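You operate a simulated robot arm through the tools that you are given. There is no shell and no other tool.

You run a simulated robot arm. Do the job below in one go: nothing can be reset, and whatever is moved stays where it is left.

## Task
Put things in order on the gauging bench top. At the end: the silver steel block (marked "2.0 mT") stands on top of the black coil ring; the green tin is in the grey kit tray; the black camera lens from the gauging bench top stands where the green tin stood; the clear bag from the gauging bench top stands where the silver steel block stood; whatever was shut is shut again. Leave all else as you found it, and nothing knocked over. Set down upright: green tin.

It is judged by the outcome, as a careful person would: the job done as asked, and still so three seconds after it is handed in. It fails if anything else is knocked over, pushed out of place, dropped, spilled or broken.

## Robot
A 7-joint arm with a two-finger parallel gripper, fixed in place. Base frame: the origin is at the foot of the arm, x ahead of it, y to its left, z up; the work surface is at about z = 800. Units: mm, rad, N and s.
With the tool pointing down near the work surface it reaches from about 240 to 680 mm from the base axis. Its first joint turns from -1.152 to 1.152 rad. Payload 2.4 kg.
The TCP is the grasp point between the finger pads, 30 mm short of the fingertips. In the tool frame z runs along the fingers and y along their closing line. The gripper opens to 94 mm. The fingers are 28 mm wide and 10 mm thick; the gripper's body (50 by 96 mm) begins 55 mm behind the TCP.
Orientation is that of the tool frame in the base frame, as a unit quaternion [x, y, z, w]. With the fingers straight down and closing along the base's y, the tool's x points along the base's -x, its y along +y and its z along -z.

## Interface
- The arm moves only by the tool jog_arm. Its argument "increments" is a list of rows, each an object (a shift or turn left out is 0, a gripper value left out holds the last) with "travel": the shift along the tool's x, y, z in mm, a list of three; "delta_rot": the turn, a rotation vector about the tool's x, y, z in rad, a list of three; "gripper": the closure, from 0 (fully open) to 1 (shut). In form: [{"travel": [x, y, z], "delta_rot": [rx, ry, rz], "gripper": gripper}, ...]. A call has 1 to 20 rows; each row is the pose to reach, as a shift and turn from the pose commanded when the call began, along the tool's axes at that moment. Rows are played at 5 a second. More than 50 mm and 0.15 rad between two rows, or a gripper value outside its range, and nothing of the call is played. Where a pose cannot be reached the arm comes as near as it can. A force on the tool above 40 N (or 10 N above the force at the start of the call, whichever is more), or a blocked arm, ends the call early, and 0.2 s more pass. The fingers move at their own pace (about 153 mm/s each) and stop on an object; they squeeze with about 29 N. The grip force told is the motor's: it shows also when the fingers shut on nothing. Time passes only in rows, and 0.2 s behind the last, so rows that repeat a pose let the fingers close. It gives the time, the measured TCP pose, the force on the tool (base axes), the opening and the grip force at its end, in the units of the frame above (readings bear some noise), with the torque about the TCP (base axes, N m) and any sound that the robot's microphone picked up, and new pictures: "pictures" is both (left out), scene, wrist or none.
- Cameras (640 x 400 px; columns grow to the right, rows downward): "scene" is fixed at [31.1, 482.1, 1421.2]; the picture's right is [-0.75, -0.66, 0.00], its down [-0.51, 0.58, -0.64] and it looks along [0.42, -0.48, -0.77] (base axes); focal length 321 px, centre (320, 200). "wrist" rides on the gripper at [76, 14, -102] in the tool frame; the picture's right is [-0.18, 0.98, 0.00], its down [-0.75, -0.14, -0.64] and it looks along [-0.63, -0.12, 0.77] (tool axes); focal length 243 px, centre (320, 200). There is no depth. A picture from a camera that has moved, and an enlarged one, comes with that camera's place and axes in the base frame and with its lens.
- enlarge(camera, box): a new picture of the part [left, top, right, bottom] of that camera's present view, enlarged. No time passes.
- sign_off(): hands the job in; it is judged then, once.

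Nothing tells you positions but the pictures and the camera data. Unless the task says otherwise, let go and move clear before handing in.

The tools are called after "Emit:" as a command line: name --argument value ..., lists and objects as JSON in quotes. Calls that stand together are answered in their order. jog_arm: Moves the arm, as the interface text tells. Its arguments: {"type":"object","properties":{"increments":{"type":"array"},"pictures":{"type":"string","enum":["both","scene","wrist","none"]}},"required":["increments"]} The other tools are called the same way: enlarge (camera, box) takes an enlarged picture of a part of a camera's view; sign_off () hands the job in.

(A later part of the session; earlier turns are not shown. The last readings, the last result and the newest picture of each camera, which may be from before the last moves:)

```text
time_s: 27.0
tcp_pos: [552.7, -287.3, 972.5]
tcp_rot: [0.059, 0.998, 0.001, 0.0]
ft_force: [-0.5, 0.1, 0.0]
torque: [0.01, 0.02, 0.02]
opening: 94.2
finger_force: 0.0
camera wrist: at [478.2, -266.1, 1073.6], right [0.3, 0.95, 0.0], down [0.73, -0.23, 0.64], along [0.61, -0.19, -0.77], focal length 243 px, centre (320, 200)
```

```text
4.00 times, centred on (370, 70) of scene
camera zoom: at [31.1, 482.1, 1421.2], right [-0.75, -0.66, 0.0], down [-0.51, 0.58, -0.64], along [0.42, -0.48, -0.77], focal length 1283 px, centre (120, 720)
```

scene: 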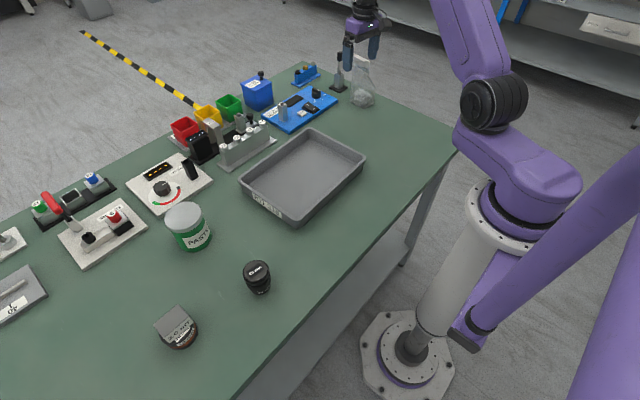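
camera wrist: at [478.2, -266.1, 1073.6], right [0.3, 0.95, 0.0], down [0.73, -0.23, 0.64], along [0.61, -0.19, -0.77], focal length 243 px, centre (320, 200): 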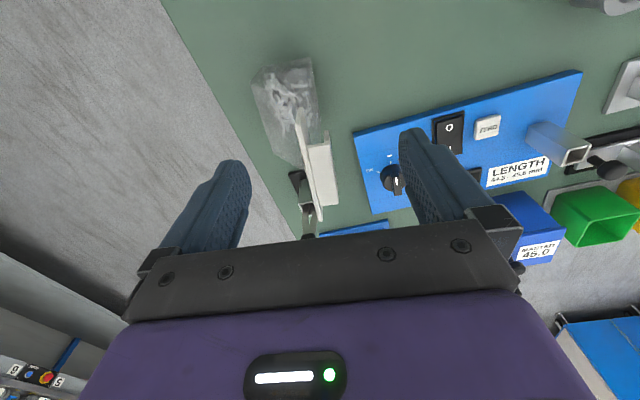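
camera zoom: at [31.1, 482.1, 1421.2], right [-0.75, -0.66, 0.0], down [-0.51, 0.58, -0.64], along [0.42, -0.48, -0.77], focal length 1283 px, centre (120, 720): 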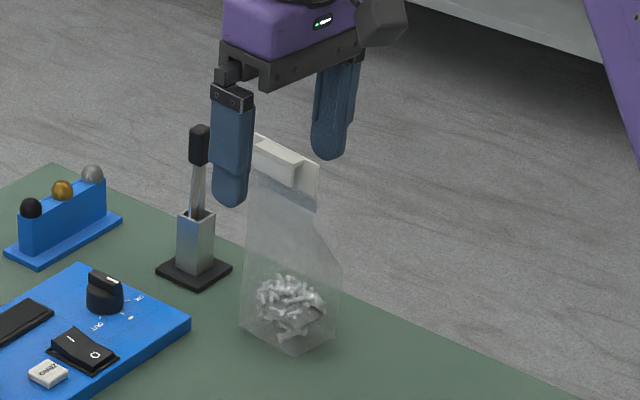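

The header sits centred between the fingers. I close slowly in stages.

Emit:
jog_arm --increments '[{"gripper": 0.3}, {"gripper": 0.55}, {"gripper": 0.7}, {"gripper": 0.76}, {"gripper": 0.8}, {"gripper": 0.84}, {"gripper": 0.88}, {"gripper": 0.92}, {"gripper": 1}, {"gripper": 1}, {"gripper": 1}]'

Emit:
enlarge --camera "wrist" --box '[220, 60, 420, 250]'

Emit:
enlarge --camera "scene" --box '[320, 20, 420, 120]'

```text
time_s: 29.4
tcp_pos: [553.1, -287.8, 972.2]
tcp_rot: [0.059, 0.998, 0.001, 0.002]
ft_force: [-0.5, -0.6, 0.2]
torque: [-0.09, -0.05, 0.01]
opening: 14.8
finger_force: 28.6
camera wrist: at [478.2, -266.1, 1073.8], right [0.3, 0.95, 0.0], down [0.73, -0.23, 0.64], along [0.61, -0.19, -0.77], focal length 243 px, centre (320, 200)
```

scene: 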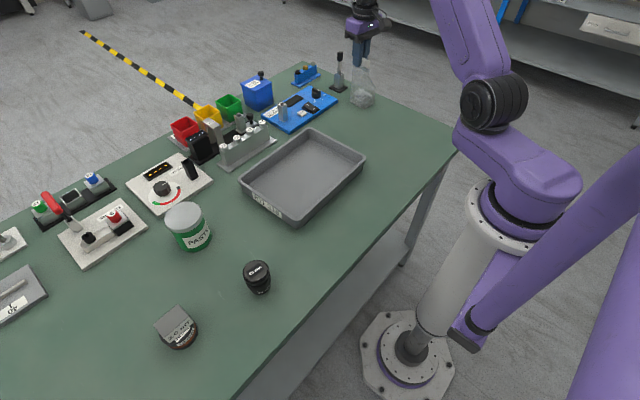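
wrist: 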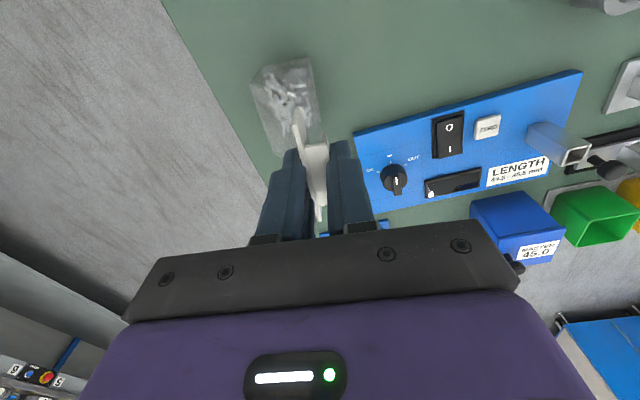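

```text
2.11 times, centred on (320, 155) of wrist
camera zoom: at [478.2, -266.1, 1073.8], right [0.3, 0.95, 0.0], down [0.73, -0.23, 0.64], along [0.61, -0.19, -0.77], focal length 511 px, centre (320, 295)
```

zoom: 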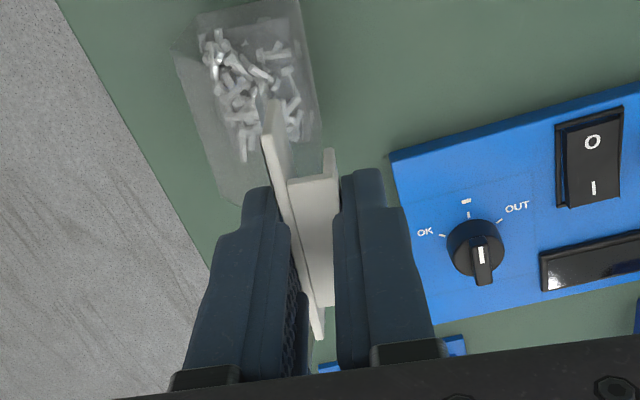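

```text
4.00 times, centred on (370, 70) of scene
camera zoom: at [31.1, 482.1, 1421.2], right [-0.75, -0.66, 0.0], down [-0.51, 0.58, -0.64], along [0.42, -0.48, -0.77], focal length 1283 px, centre (120, 720)
```

zoom: 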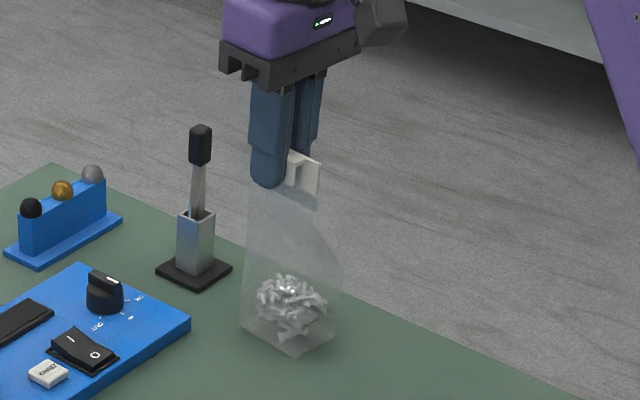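

Gripped on the header at 14.8 mm. I take one closer look at the bag's base, then lift a little and check weight.

Emit:
enlarge --camera "wrist" --box '[230, 40, 350, 140]'

Emit:
jog_arm --increments '[{"travel": [0, 0, -3], "gripper": 1}, {"travel": [0, 0, -8]}, {"travel": [0, 0, -15]}, {"travel": [0, 0, -15]}]'

Emit:
enlarge --camera "scene" --box '[320, 20, 420, 120]'

```text
4.00 times, centred on (290, 90) of wrist
camera zoom: at [478.2, -266.1, 1073.8], right [0.3, 0.95, 0.0], down [0.73, -0.23, 0.64], along [0.61, -0.19, -0.77], focal length 970 px, centre (440, 640)
```

zoom: 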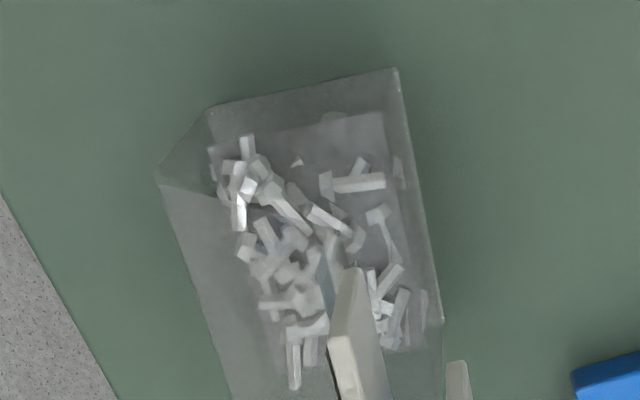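

```text
time_s: 30.4
tcp_pos: [553.4, -287.7, 987.6]
tcp_rot: [0.06, 0.998, 0.002, 0.001]
ft_force: [-0.7, 0.3, -2.4]
torque: [0.03, -0.04, 0.02]
opening: 14.6
finger_force: 29.6
camera wrist: at [478.1, -266.1, 1089.0], right [0.3, 0.95, 0.0], down [0.73, -0.23, 0.64], along [0.61, -0.19, -0.77], focal length 243 px, centre (320, 200)
```

scene: 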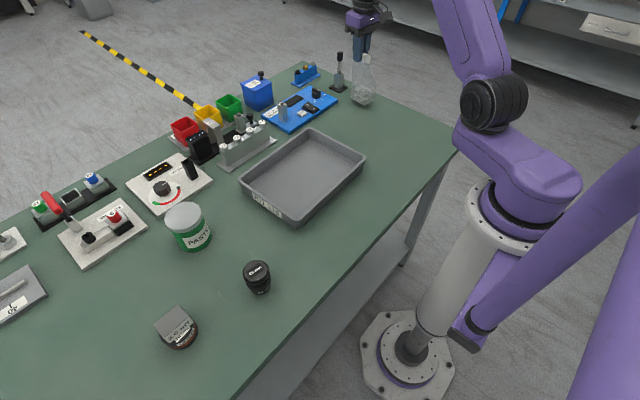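
wrist: 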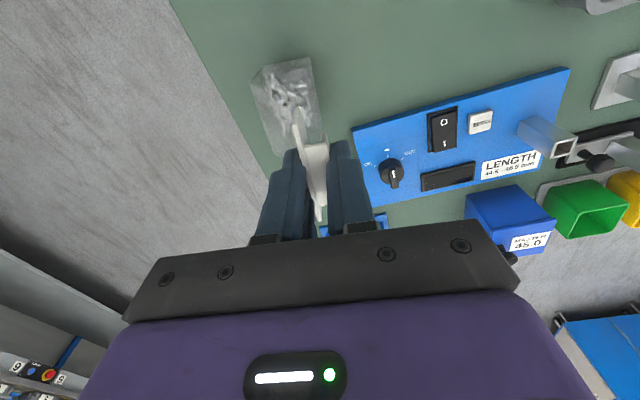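

```text
4.00 times, centred on (370, 70) of scene
camera zoom: at [31.1, 482.0, 1421.2], right [-0.75, -0.66, 0.0], down [-0.51, 0.58, -0.64], along [0.42, -0.48, -0.77], focal length 1283 px, centre (120, 720)
```

zoom: 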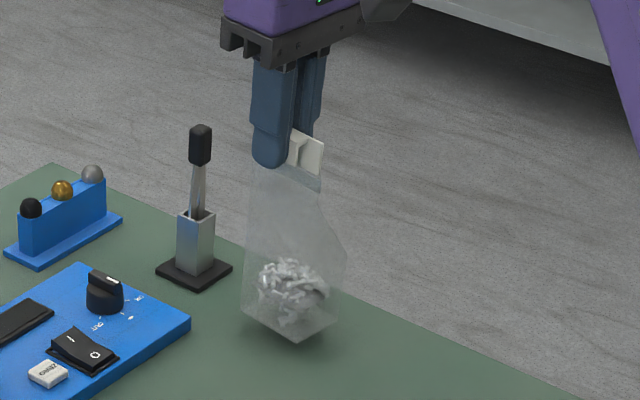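

The bag is lifted cleanly (about 0.25 kg, upright). I raise it, carry it to above the block's old spot, and yaw it by 45° so the header ends up farther out, within easy reach.

Emit:
jog_arm --increments '[{"travel": [0, 0, -20]}, {"travel": [0, 0, -42]}, {"travel": [35.2, 20.3, -42], "delta_rot": [0, 0, 0.098]}, {"travel": [70.4, 40.6, -42], "delta_rot": [0, 0, 0.196]}, {"travel": [105.6, 60.9, -42], "delta_rot": [0, 0, 0.294]}, {"travel": [140.8, 81.3, -42], "delta_rot": [0, 0, 0.393]}, {"travel": [175.9, 101.6, -42], "delta_rot": [0, 0, 0.491]}, {"travel": [211.1, 121.9, -42], "delta_rot": [0, 0, 0.589]}, {"travel": [246.3, 142.2, -42], "delta_rot": [0, 0, 0.687]}, {"travel": [281.5, 162.5, -42], "delta_rot": [0, 0, 0.785]}, {"travel": [281.5, 162.5, -42], "delta_rot": [0, 0, 0.785]}]'

Emit:
enlarge --camera "scene" --box '[350, 40, 470, 200]'

Emit:
enlarge --camera "wrist" --box '[220, 20, 360, 140]'

```text
time_s: 32.8
tcp_pos: [293.1, -94.7, 1027.7]
tcp_rot: [0.437, 0.899, 0.001, 0.0]
ft_force: [0.9, 0.1, -2.6]
torque: [0.04, -0.04, 0.02]
opening: 14.5
finger_force: 28.9
camera wrist: at [256.3, -27.8, 1128.9], right [0.89, 0.46, 0.0], down [0.35, -0.68, 0.64], along [0.3, -0.57, -0.77], focal length 243 px, centre (320, 200)
```

scene: 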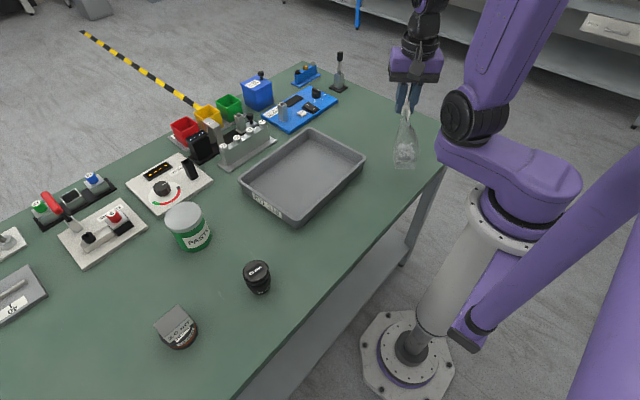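
wrist: 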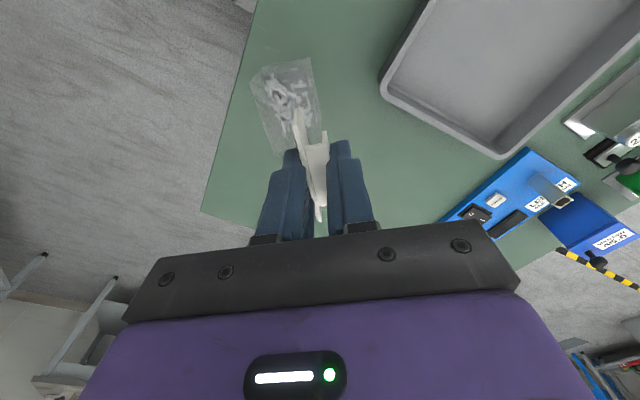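

```text
2.50 times, centred on (410, 120) of scene
camera zoom: at [31.1, 482.1, 1421.2], right [-0.75, -0.66, 0.0], down [-0.51, 0.58, -0.64], along [0.42, -0.48, -0.77], focal length 802 px, centre (95, 400)
```

zoom: 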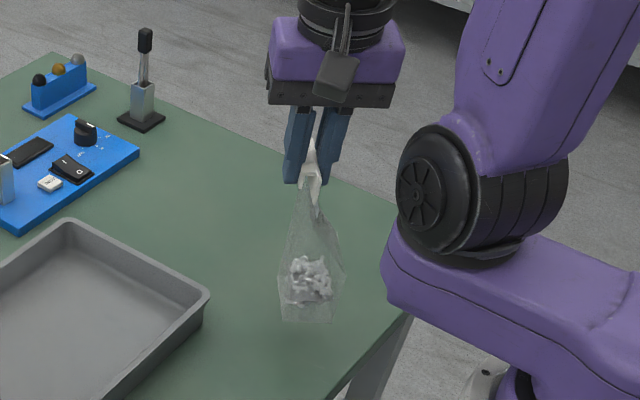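

```text
3.33 times, centred on (290, 80) of wrist
camera zoom: at [256.3, -27.8, 1128.9], right [0.89, 0.46, 0.0], down [0.35, -0.68, 0.64], along [0.3, -0.57, -0.77], focal length 809 px, centre (420, 600)
```

zoom: 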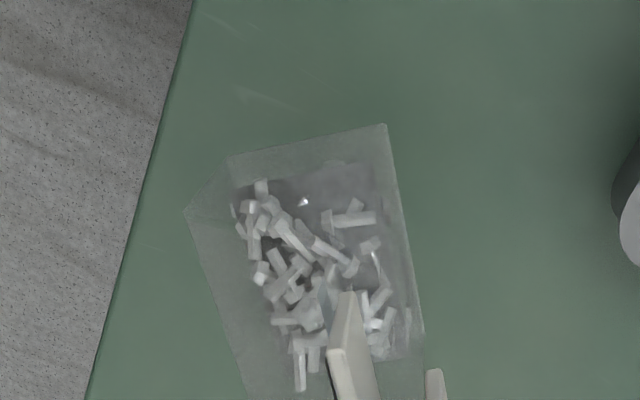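

The bag hangs upright over the block's old spot. I correct 2 mm sideways and lower to about 7 mm above the bench.

Emit:
jog_arm --increments '[{"travel": [1.9, 0.8, 12]}, {"travel": [1.9, 0.8, 26]}, {"travel": [1.9, 0.8, 38]}, {"travel": [1.9, 0.8, 46]}, {"travel": [1.9, 0.8, 49]}, {"travel": [1.9, 0.8, 49]}]'

Emit:
enlarge --camera "scene" --box '[350, 80, 450, 200]'

Emit:
enlarge --camera "wrist" --box '[220, 20, 360, 140]'

```text
time_s: 34.2
tcp_pos: [293.6, -90.4, 979.0]
tcp_rot: [0.436, 0.9, 0.002, 0.002]
ft_force: [0.1, 0.3, -1.9]
torque: [0.04, -0.02, 0.0]
opening: 14.5
finger_force: 29.2
camera wrist: at [256.7, -23.8, 1081.4], right [0.89, 0.46, 0.0], down [0.35, -0.68, 0.64], along [0.3, -0.57, -0.77], focal length 243 px, centre (320, 200)
```

scene: 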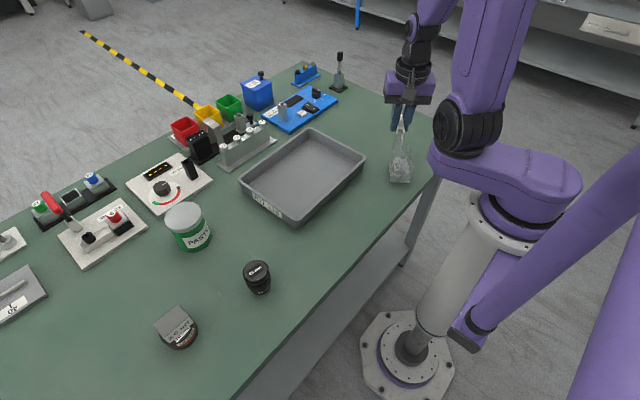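
wrist: 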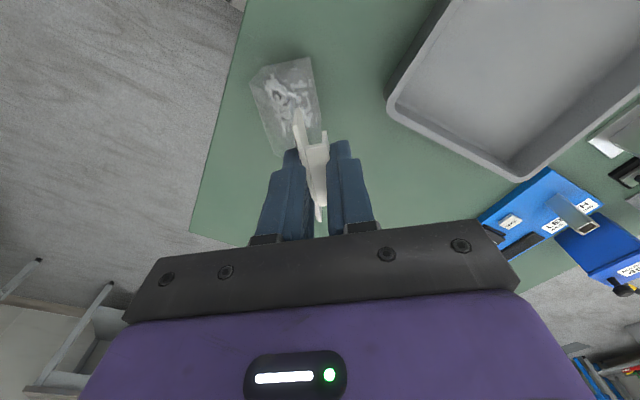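

```text
3.33 times, centred on (400, 140) of scene
camera zoom: at [31.1, 482.1, 1421.2], right [-0.75, -0.66, 0.0], down [-0.51, 0.58, -0.64], along [0.42, -0.48, -0.77], focal length 1069 px, centre (53, 400)
```

zoom: 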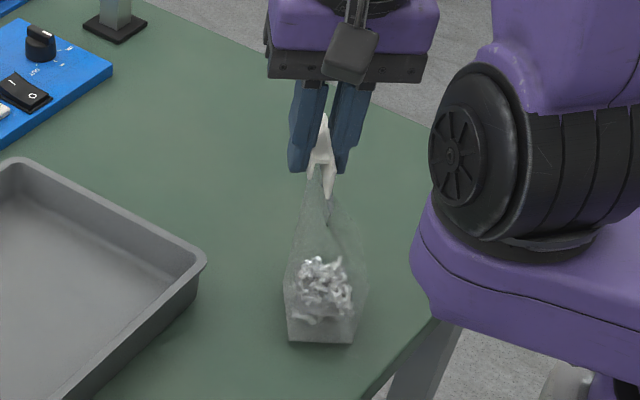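

```text
3.33 times, centred on (290, 80) of wrist
camera zoom: at [256.7, -23.8, 1081.4], right [0.89, 0.46, 0.0], down [0.35, -0.68, 0.64], along [0.3, -0.57, -0.77], focal length 809 px, centre (420, 600)
```

zoom: 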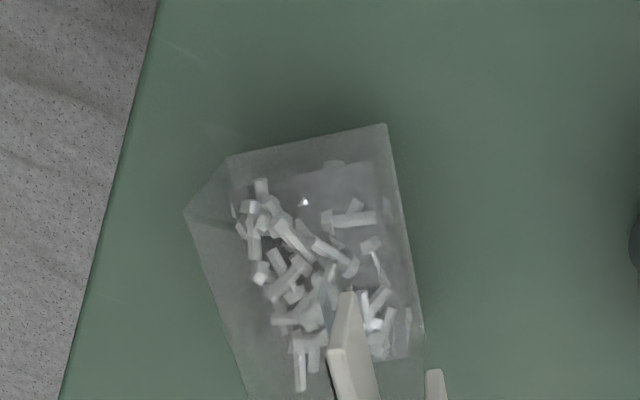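

The base centre is within a few millimetres of the block's old spot (268, -111). I lower in small steps until light contact.

Emit:
jog_arm --increments '[{"travel": [0, 0, 2.5]}, {"travel": [0, 0, 4.5]}, {"travel": [0, 0, 5.5]}, {"travel": [0, 0, 5.5]}]' --pictures "none"

```text
time_s: 35.2
tcp_pos: [293.9, -91.4, 975.3]
tcp_rot: [0.437, 0.899, 0.001, 0.002]
ft_force: [-0.6, 0.4, -2.4]
torque: [-0.01, -0.01, 0.02]
opening: 14.6
finger_force: 28.9
```

Emit:
jog_arm --increments '[{"travel": [0, 0, 0.6]}, {"travel": [0, 0, 1.2]}, {"travel": [0, 0, 1.2]}]' --pictures "none"

```text
time_s: 36.0
tcp_pos: [292.8, -90.6, 973.8]
tcp_rot: [0.436, 0.9, 0.002, 0.0]
ft_force: [-0.6, 0.2, -2.4]
torque: [0.03, -0.01, 0.03]
opening: 14.4
finger_force: 28.9
```

Emit:
jog_arm --increments '[{"travel": [0, 0, 0.5]}, {"travel": [0, 0, 1.0]}, {"travel": [0, 0, 1.0]}]' --pictures "none"

```text
time_s: 36.8
tcp_pos: [292.7, -92.1, 972.5]
tcp_rot: [0.437, 0.899, 0.001, 0.001]
ft_force: [1.7, 4.9, 11.3]
torque: [0.02, 0.02, -0.03]
opening: 14.6
finger_force: 29.0
```

The bag has touched down. I ease off slightly and open the fingers gradually.

Emit:
jog_arm --increments '[{"travel": [0, 0, -0.4]}, {"travel": [0, 0, -0.6], "gripper": 0.84}, {"travel": [0, 0, -0.6], "gripper": 0.82}, {"travel": [0, 0, -0.6], "gripper": 0.79}, {"travel": [0, 0, -0.6], "gripper": 0.74}, {"travel": [0, 0, -0.6], "gripper": 0.65}, {"travel": [0, 0, -0.6], "gripper": 0.5}, {"travel": [0, 0, -0.6], "gripper": 0.5}]'

Emit:
enlarge --camera "scene" --box '[350, 80, 450, 200]'

Emit:
enlarge --camera "wrist" --box '[220, 40, 420, 250]'

```text
time_s: 38.6
tcp_pos: [293.5, -91.0, 972.5]
tcp_rot: [0.437, 0.9, 0.001, 0.001]
ft_force: [-0.1, -0.6, 0.2]
torque: [0.01, 0.0, -0.01]
opening: 47.1
finger_force: 0.0
camera wrist: at [256.3, -24.3, 1074.1], right [0.89, 0.46, 0.0], down [0.35, -0.68, 0.64], along [0.3, -0.57, -0.77], focal length 243 px, centre (320, 200)
```

scene: 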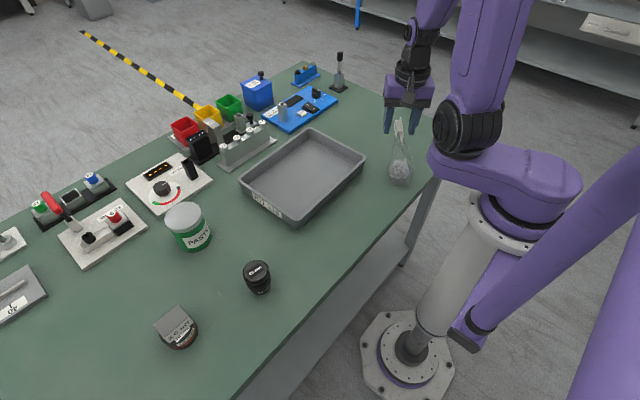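
wrist: 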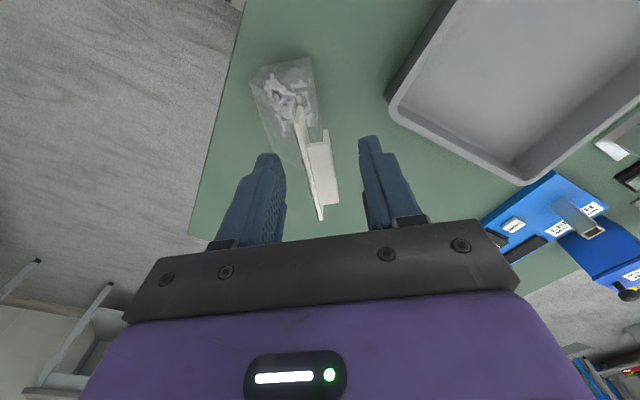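

```text
3.33 times, centred on (400, 140) of scene
camera zoom: at [31.1, 482.1, 1421.2], right [-0.75, -0.66, 0.0], down [-0.51, 0.58, -0.64], along [0.42, -0.48, -0.77], focal length 1069 px, centre (53, 400)
```

zoom: 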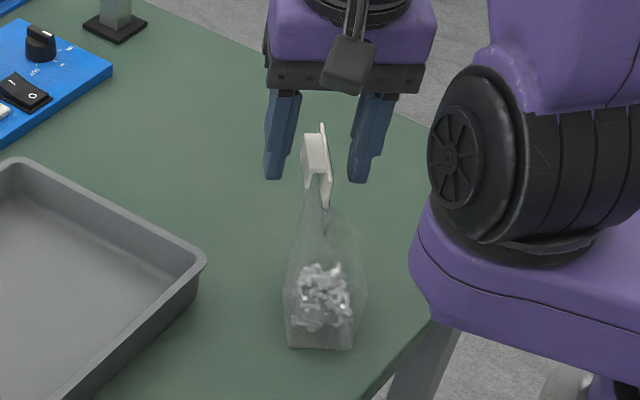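

```text
1.90 times, centred on (320, 145) of wrist
camera zoom: at [256.3, -24.3, 1074.1], right [0.89, 0.46, 0.0], down [0.35, -0.68, 0.64], along [0.3, -0.57, -0.77], focal length 462 px, centre (320, 305)
```

zoom: 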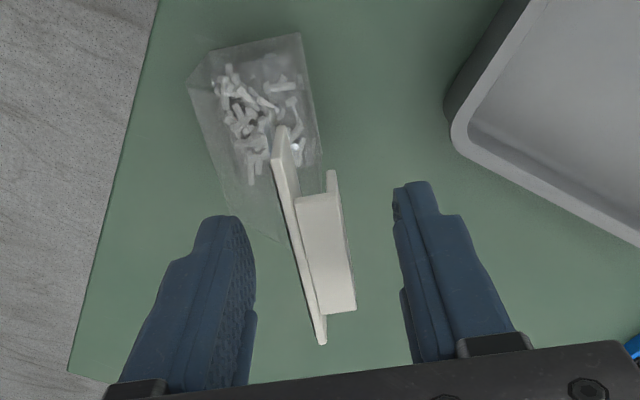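

The bag stands upright at the block's old spot. I rise clear of it and travel high to a viewing pose in front of the green tin, turning the gripper back to its default yaw.

Emit:
jog_arm --increments '[{"travel": [0, 0, -20]}, {"travel": [0, 0, -48]}, {"travel": [0, 0, -78]}, {"travel": [25.2, 35.6, -78], "delta_rot": [0, 0, -0.0824], "gripper": 0}, {"travel": [50.5, 71.2, -78], "delta_rot": [0, 0, -0.1647]}, {"travel": [75.7, 106.8, -78], "delta_rot": [0, 0, -0.2471]}, {"travel": [100.9, 142.4, -78], "delta_rot": [0, 0, -0.3295]}, {"travel": [126.1, 178, -78], "delta_rot": [0, 0, -0.4118]}, {"travel": [151.4, 213.6, -78], "delta_rot": [0, 0, -0.4942]}, {"travel": [176.6, 249.2, -73], "delta_rot": [0, 0, -0.5765]}, {"travel": [201.8, 284.8, -68], "delta_rot": [0, 0, -0.6589]}, {"travel": [227, 320.4, -60], "delta_rot": [0, 0, -0.7413]}, {"travel": [252.3, 356, -52], "delta_rot": [0, 0, -0.8236]}, {"travel": [277.5, 391.6, -45], "delta_rot": [0, 0, -0.906]}, {"travel": [277.5, 391.6, -45], "delta_rot": [0, 0, -0.906]}]'

Emit:
enlarge --camera "wrist" --box '[230, 60, 430, 240]'

Emit:
enlarge --camera "scene" --box '[350, 80, 450, 200]'

```text
time_s: 41.8
tcp_pos: [429.3, 370.8, 1019.6]
tcp_rot: [-0.001, 1.0, 0.001, 0.002]
ft_force: [0.5, 0.0, -0.5]
torque: [-0.01, -0.01, -0.02]
opening: 94.1
finger_force: 0.0
camera wrist: at [352.1, 382.5, 1119.7], right [0.18, 0.98, 0.0], down [0.75, -0.14, 0.64], along [0.63, -0.12, -0.77], focal length 243 px, centre (320, 200)
```

scene: 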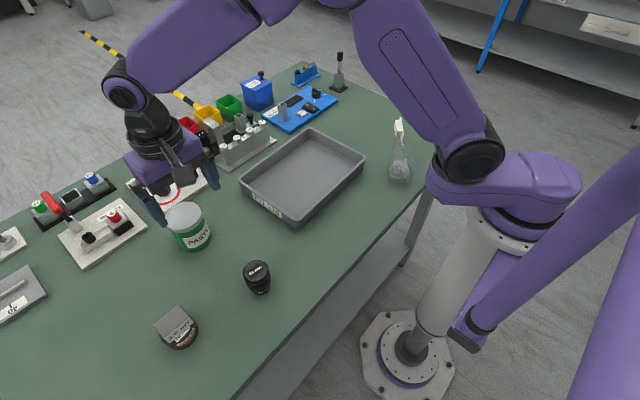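
wrist: 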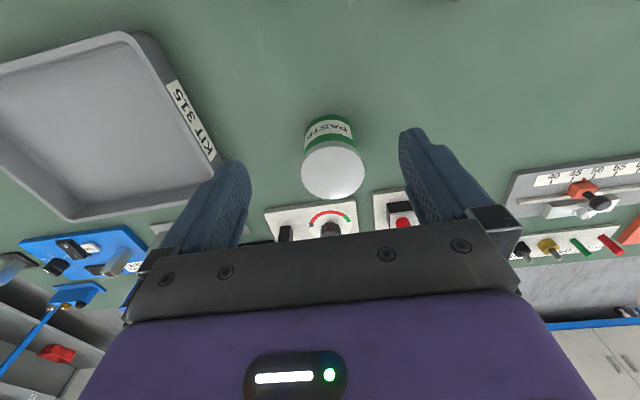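

```text
2.22 times, centred on (330, 150) of wrist
camera zoom: at [352.1, 382.5, 1119.7], right [0.18, 0.98, 0.0], down [0.75, -0.14, 0.64], along [0.63, -0.12, -0.77], focal length 539 px, centre (298, 311)
```

zoom: 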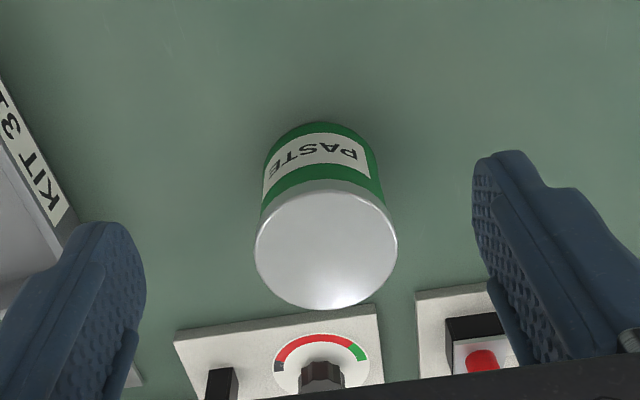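

```text
3.33 times, centred on (400, 140) of scene
camera zoom: at [31.1, 482.1, 1421.2], right [-0.75, -0.66, 0.0], down [-0.51, 0.58, -0.64], along [0.42, -0.48, -0.77], focal length 1069 px, centre (53, 400)
```

zoom: 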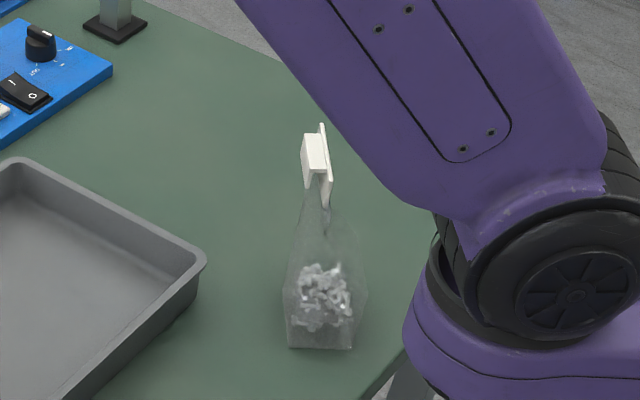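

The tin stands near (505.5, 369) with its lid top near z ≈ 886 and a lid width of about 74 mm. I move straight above it and look again before descending.

Emit:
jog_arm --increments '[{"travel": [-38, -0.7, 0]}, {"travel": [-76.3, -1.5, 10]}, {"travel": [-76.3, -1.5, 40]}, {"travel": [-76.3, -1.5, 70]}, {"travel": [-76.3, -1.5, 74]}, {"travel": [-76.3, -1.5, 74]}]'

Emit:
enlarge --camera "wrist" --box '[200, 20, 440, 240]'

Emit:
enlarge --camera "scene" --box '[110, 140, 250, 270]'

```text
time_s: 43.2
tcp_pos: [506.0, 366.7, 943.1]
tcp_rot: [-0.001, 1.0, 0.0, 0.002]
ft_force: [-0.9, -0.2, 0.4]
torque: [0.0, -0.02, 0.03]
opening: 94.2
finger_force: 0.1
camera wrist: at [428.7, 380.4, 1045.5], right [0.18, 0.98, 0.0], down [0.75, -0.14, 0.64], along [0.63, -0.12, -0.77], focal length 243 px, centre (320, 200)
```

scene: 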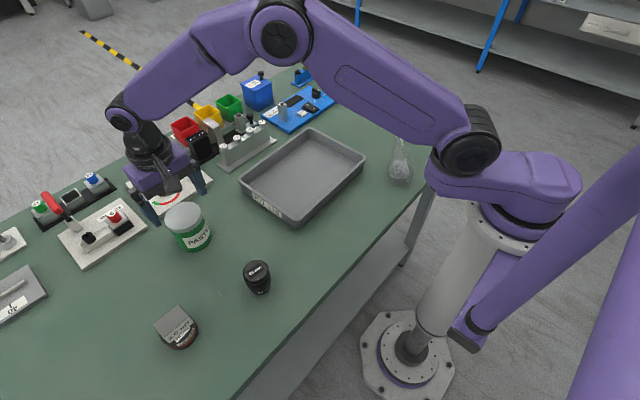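
wrist: 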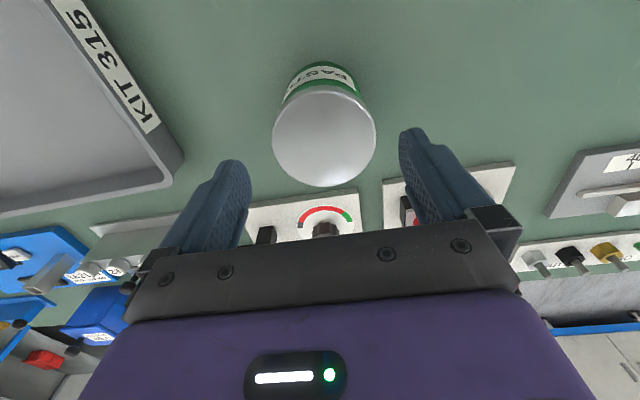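

```text
1.82 times, centred on (320, 130) of wrist
camera zoom: at [428.7, 380.4, 1045.5], right [0.18, 0.98, 0.0], down [0.75, -0.14, 0.64], along [0.63, -0.12, -0.77], focal length 441 px, centre (320, 327)
```

zoom: 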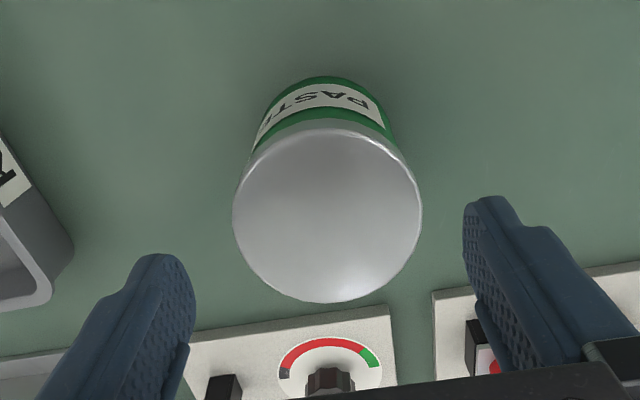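

```text
3.08 times, centred on (180, 205) of scene
camera zoom: at [31.1, 482.1, 1421.2], right [-0.75, -0.66, 0.0], down [-0.51, 0.58, -0.64], along [0.42, -0.48, -0.77], focal length 987 px, centre (751, 185)
```

zoom: 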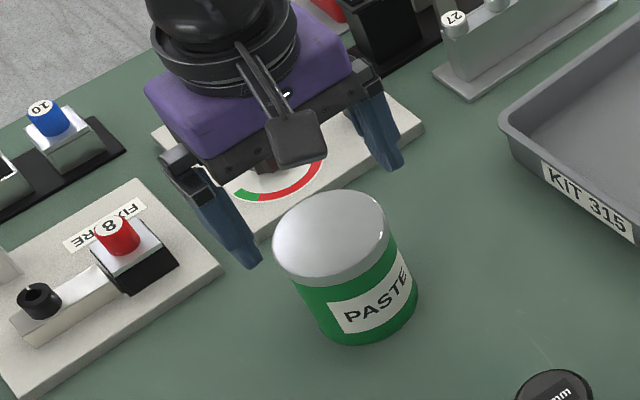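

The tin is centred to about 2 mm. I correct that and descend around it to a low grip.

Emit:
jog_arm --increments '[{"travel": [1.2, 1.3, 10]}, {"travel": [1.2, 1.3, 30]}, {"travel": [1.2, 1.3, 50]}, {"travel": [1.2, 1.3, 70]}, {"travel": [1.2, 1.3, 85]}, {"travel": [1.2, 1.3, 96]}, {"travel": [1.2, 1.3, 96]}]'

Emit:
enlarge --camera "wrist" --box '[200, 20, 440, 240]'

Emit:
enlarge --camera "scene" --box '[110, 140, 250, 270]'

```text
time_s: 44.8
tcp_pos: [503.9, 369.1, 847.2]
tcp_rot: [0.0, 1.0, 0.001, 0.002]
ft_force: [1.3, -0.5, 0.4]
torque: [-0.01, 0.01, 0.01]
opening: 93.8
finger_force: 0.1
camera wrist: at [427.8, 382.6, 949.4], right [0.18, 0.98, 0.0], down [0.75, -0.14, 0.64], along [0.63, -0.12, -0.76], focal length 243 px, centre (320, 200)
```

scene: 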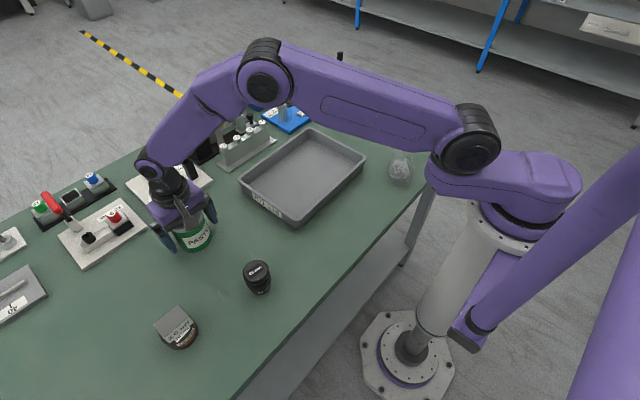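
wrist: 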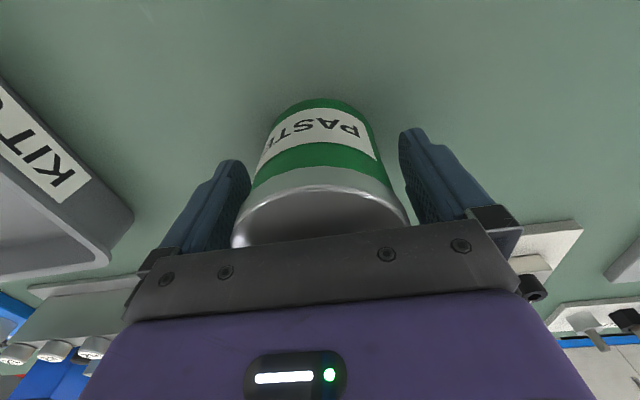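

```text
1.82 times, centred on (320, 130) of wrist
camera zoom: at [427.8, 382.6, 949.4], right [0.18, 0.98, 0.0], down [0.75, -0.14, 0.64], along [0.63, -0.12, -0.76], focal length 441 px, centre (320, 327)
```

zoom: 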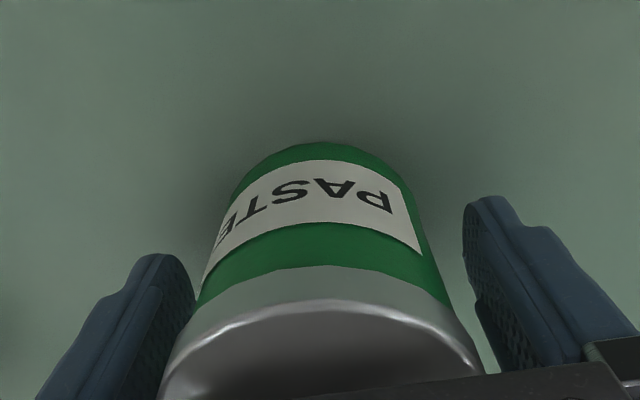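

```text
3.08 times, centred on (180, 205) of scene
camera zoom: at [31.1, 482.1, 1421.2], right [-0.75, -0.66, 0.0], down [-0.51, 0.58, -0.64], along [0.42, -0.48, -0.77], focal length 987 px, centre (751, 185)
```

zoom: 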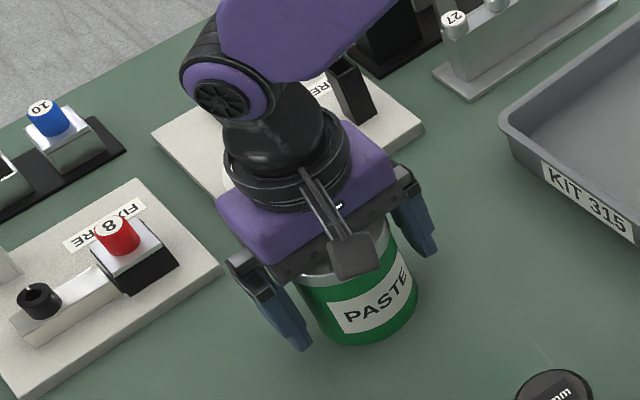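

The fingers straddle the tin with no contact. I close slowly in stages.

Emit:
jog_arm --increments '[{"gripper": 0.08}, {"gripper": 0.13}, {"gripper": 0.17}, {"gripper": 0.19}, {"gripper": 0.21}, {"gripper": 0.23}, {"gripper": 0.26}, {"gripper": 0.3}, {"gripper": 0.5}, {"gripper": 1}, {"gripper": 1}]'

Emit:
enlarge --camera "wrist" --box '[200, 20, 440, 240]'

```text
time_s: 47.2
tcp_pos: [503.9, 370.0, 849.2]
tcp_rot: [0.0, 1.0, 0.001, 0.001]
ft_force: [0.1, -1.3, 1.4]
torque: [-0.08, 0.06, 0.01]
opening: 76.1
finger_force: 28.8
camera wrist: at [427.7, 382.5, 949.6], right [0.18, 0.98, 0.0], down [0.75, -0.14, 0.64], along [0.63, -0.12, -0.77], focal length 243 px, centre (320, 200)
```

scene: 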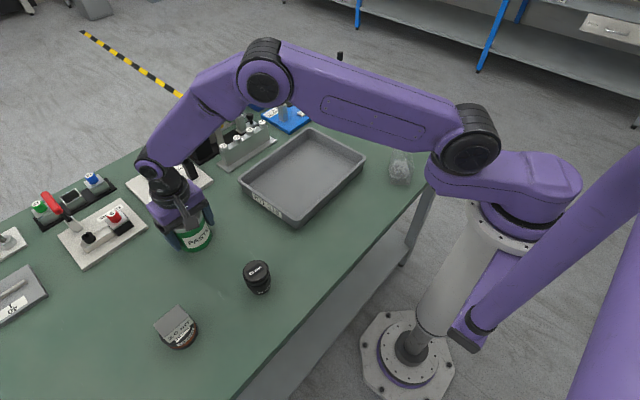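
wrist: 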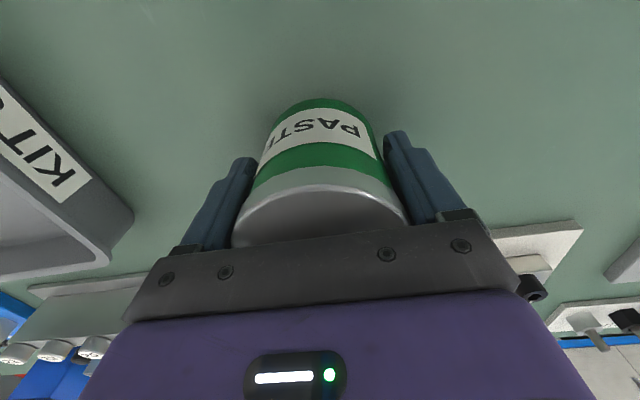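

```text
1.82 times, centred on (320, 130) of wrist
camera zoom: at [427.7, 382.5, 949.6], right [0.18, 0.98, 0.0], down [0.75, -0.14, 0.64], along [0.63, -0.12, -0.77], focal length 441 px, centre (320, 327)
```

zoom: 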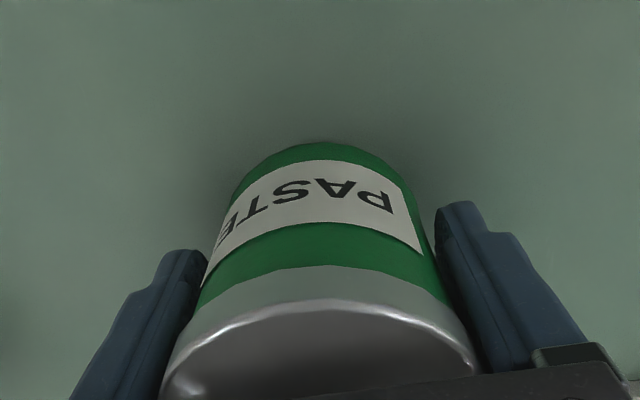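

Gripped at 76 mm. I lift a few millimetres to check that the whole tin comes with it.

Emit:
jog_arm --increments '[{"travel": [0, 0, -2], "gripper": 1}, {"travel": [0, 0, -5]}, {"travel": [0, 0, -10]}, {"travel": [0, 0, -10]}]' --pictures "both"

Emit:
enlarge --camera "wrist" --box '[200, 20, 440, 240]'

Emit:
enlarge --camera "scene" --box '[130, 160, 250, 270]'

```text
time_s: 48.2
tcp_pos: [504.4, 369.3, 858.9]
tcp_rot: [0.0, 1.0, 0.0, 0.0]
ft_force: [1.0, -0.6, -3.7]
torque: [0.02, 0.0, 0.02]
opening: 75.8
finger_force: 28.7
camera wrist: at [427.0, 381.8, 960.1], right [0.18, 0.98, 0.0], down [0.75, -0.14, 0.64], along [0.63, -0.12, -0.77], focal length 243 px, centre (320, 200)
```

scene: 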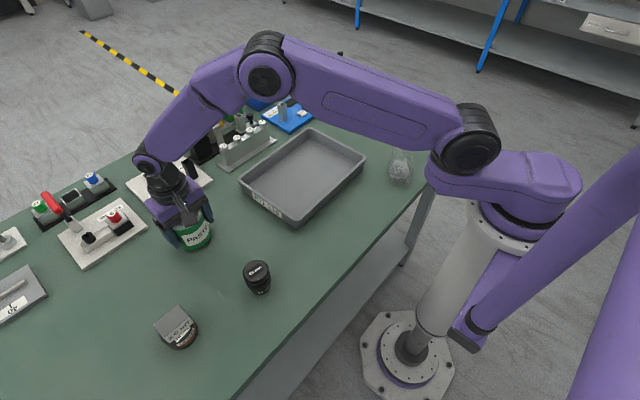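
wrist: 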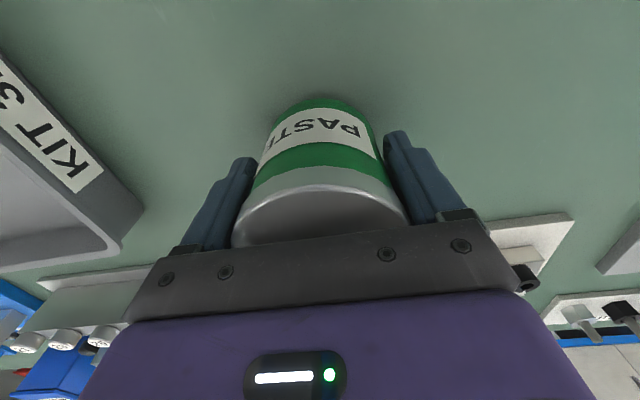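

```text
1.82 times, centred on (320, 130) of wrist
camera zoom: at [427.0, 381.8, 960.1], right [0.18, 0.98, 0.0], down [0.75, -0.14, 0.64], along [0.63, -0.12, -0.77], focal length 441 px, centre (320, 327)
```

zoom: 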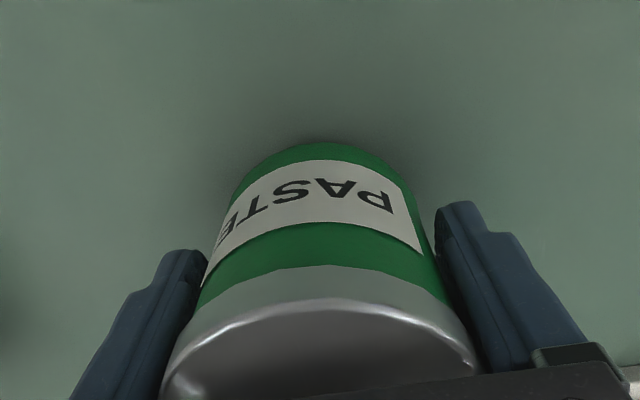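

```text
3.64 times, centred on (190, 215) of scene
camera zoom: at [31.2, 482.1, 1421.1], right [-0.75, -0.66, 0.0], down [-0.51, 0.58, -0.64], along [0.42, -0.48, -0.77], focal length 1166 px, centre (793, 146)
```

zoom: 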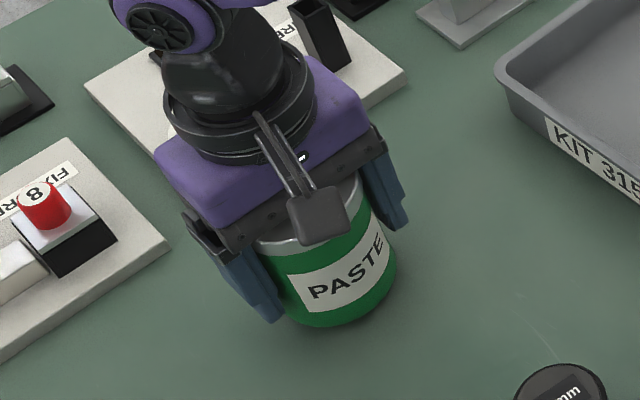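

The whole tin lifts (about 0.4 kg). I raise it well clear of the tray wall and carry it over the tray's middle.

Emit:
jog_arm --increments '[{"travel": [0, 0, -25]}, {"travel": [0, 0, -55]}, {"travel": [0, 0, -86]}, {"travel": [7.9, -41.4, -86]}, {"travel": [15.9, -82.7, -86]}, {"travel": [23.8, -124.1, -86]}, {"travel": [31.7, -165.4, -86]}, {"travel": [39.6, -206.8, -86]}, {"travel": [47.6, -248.1, -86]}, {"travel": [55.5, -289.5, -86]}, {"travel": [55.5, -289.5, -86]}]'

Emit:
enlarge --camera "scene" --box '[220, 80, 380, 240]'

```text
time_s: 50.6
tcp_pos: [448.8, 78.5, 948.0]
tcp_rot: [0.0, 1.0, 0.001, 0.002]
ft_force: [0.4, -0.3, -3.4]
torque: [-0.01, 0.02, 0.01]
opening: 76.0
finger_force: 29.1
camera wrist: at [371.2, 91.1, 1048.5], right [0.18, 0.98, 0.0], down [0.75, -0.14, 0.64], along [0.63, -0.12, -0.77], focal length 243 px, centre (320, 200)
```

scene: 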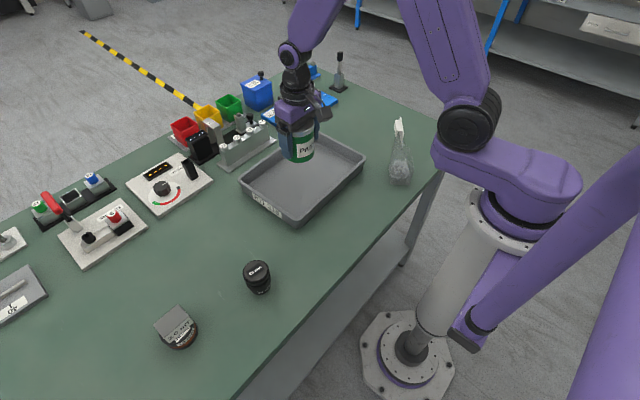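
wrist: 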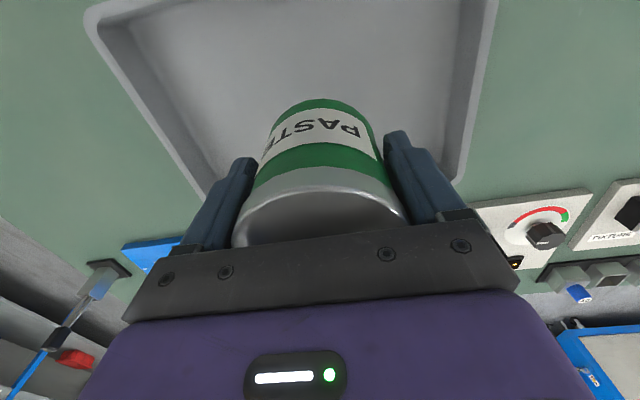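

```text
2.50 times, centred on (300, 160) of scene
camera zoom: at [31.2, 482.0, 1421.2], right [-0.75, -0.66, 0.0], down [-0.51, 0.58, -0.64], along [0.42, -0.48, -0.77], focal length 802 px, centre (370, 300)
```

zoom: 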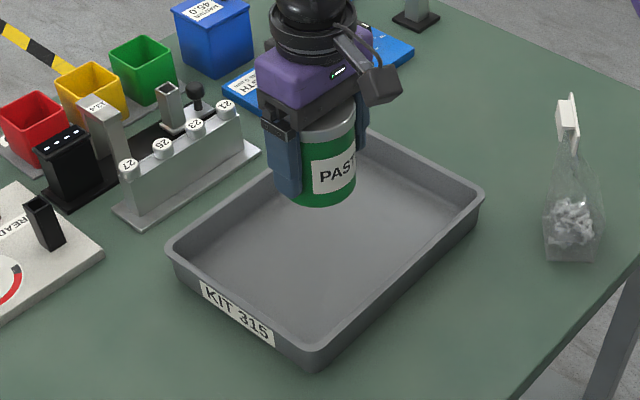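

The tin hangs over the tray's middle (449, 79). I lower it to about 12 mm above the tray floor.

Emit:
jog_arm --increments '[{"travel": [0, 0, 15]}, {"travel": [0, 0, 35]}, {"travel": [0, 0, 55]}, {"travel": [0, 0, 70]}, {"travel": [0, 0, 80]}, {"travel": [0, 0, 84]}, {"travel": [0, 0, 84]}]'

Emit:
enlarge --camera "scene" --box '[220, 100, 380, 230]'

```text
time_s: 52.2
tcp_pos: [450.2, 80.2, 860.7]
tcp_rot: [0.0, 1.0, 0.001, 0.001]
ft_force: [-0.1, 0.2, -4.1]
torque: [-0.01, 0.04, 0.02]
opening: 75.9
finger_force: 28.4
camera wrist: at [373.2, 92.2, 961.9], right [0.18, 0.98, 0.0], down [0.75, -0.14, 0.64], along [0.63, -0.12, -0.76], focal length 243 px, centre (320, 200)
```

scene: 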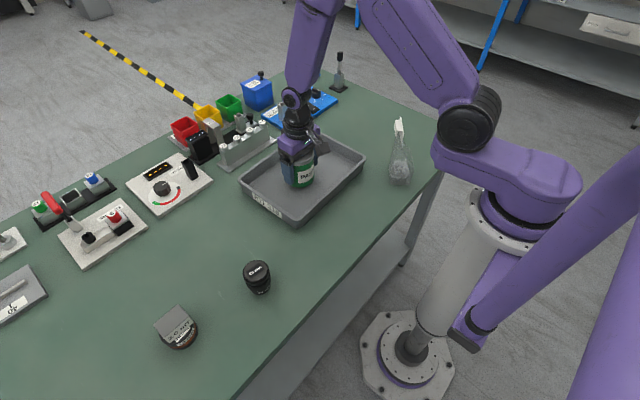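
wrist: 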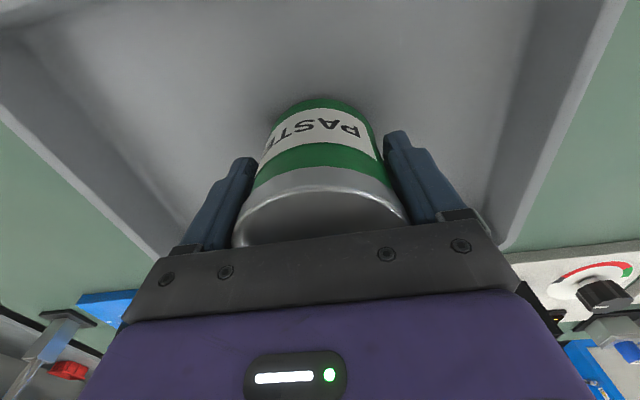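

```text
3.08 times, centred on (300, 165) of scene
camera zoom: at [31.2, 482.1, 1421.2], right [-0.75, -0.66, 0.0], down [-0.51, 0.58, -0.64], along [0.42, -0.48, -0.77], focal length 987 px, centre (382, 308)
```

zoom: 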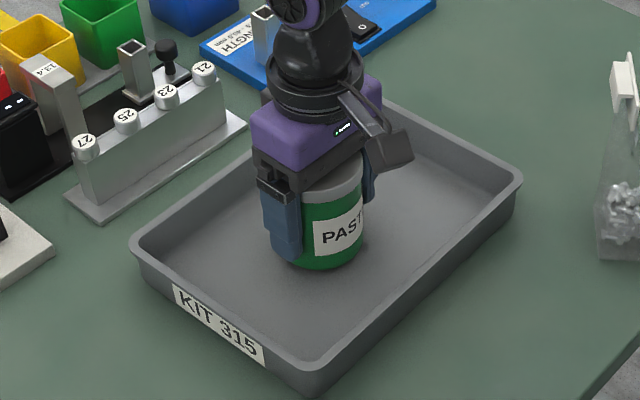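

About 9 mm remains above the tray floor. I lower in small steps until contact.

Emit:
jog_arm --increments '[{"travel": [0, 0, 2]}, {"travel": [0, 0, 4]}, {"travel": [0, 0, 5]}, {"travel": [0, 0, 5]}]' --pictures "none"

```text
time_s: 53.2
tcp_pos: [449.9, 80.2, 854.7]
tcp_rot: [-0.002, 1.0, 0.001, 0.002]
ft_force: [0.1, -1.0, -3.8]
torque: [-0.02, 0.02, 0.01]
opening: 76.0
finger_force: 28.8
```

Emit:
jog_arm --increments '[{"travel": [0, 0, 0.5]}, {"travel": [0, 0, 1.0]}, {"travel": [0, 0, 1.5]}, {"travel": [0, 0, 1.5]}]' --pictures "none"

```text
time_s: 54.2
tcp_pos: [450.3, 80.0, 853.5]
tcp_rot: [-0.001, 1.0, 0.001, 0.004]
ft_force: [-2.5, 1.1, 25.9]
torque: [-0.08, -0.05, 0.08]
opening: 76.1
finger_force: 29.1
```

Touched down on the tray floor. I relieve the pressure and open gradually.

Emit:
jog_arm --increments '[{"travel": [0, 0, -0.5]}, {"travel": [0, 0, -0.8]}, {"travel": [0, 0, -0.8]}]' --pictures "none"

```text
time_s: 55.0
tcp_pos: [448.7, 79.6, 854.8]
tcp_rot: [0.001, 1.0, 0.001, 0.002]
ft_force: [5.4, 0.1, 12.0]
torque: [-0.15, -0.5, 0.06]
opening: 76.0
finger_force: 28.5
```

Emit:
jog_arm --increments '[{"travel": [0, 0, -0.4]}, {"travel": [0, 0, -0.4]}]' --pictures "none"

```text
time_s: 55.6
tcp_pos: [448.6, 79.0, 854.1]
tcp_rot: [0.0, 1.0, 0.001, 0.001]
ft_force: [4.6, -0.4, 8.6]
torque: [-0.06, -0.65, -0.05]
opening: 76.1
finger_force: 29.4
```

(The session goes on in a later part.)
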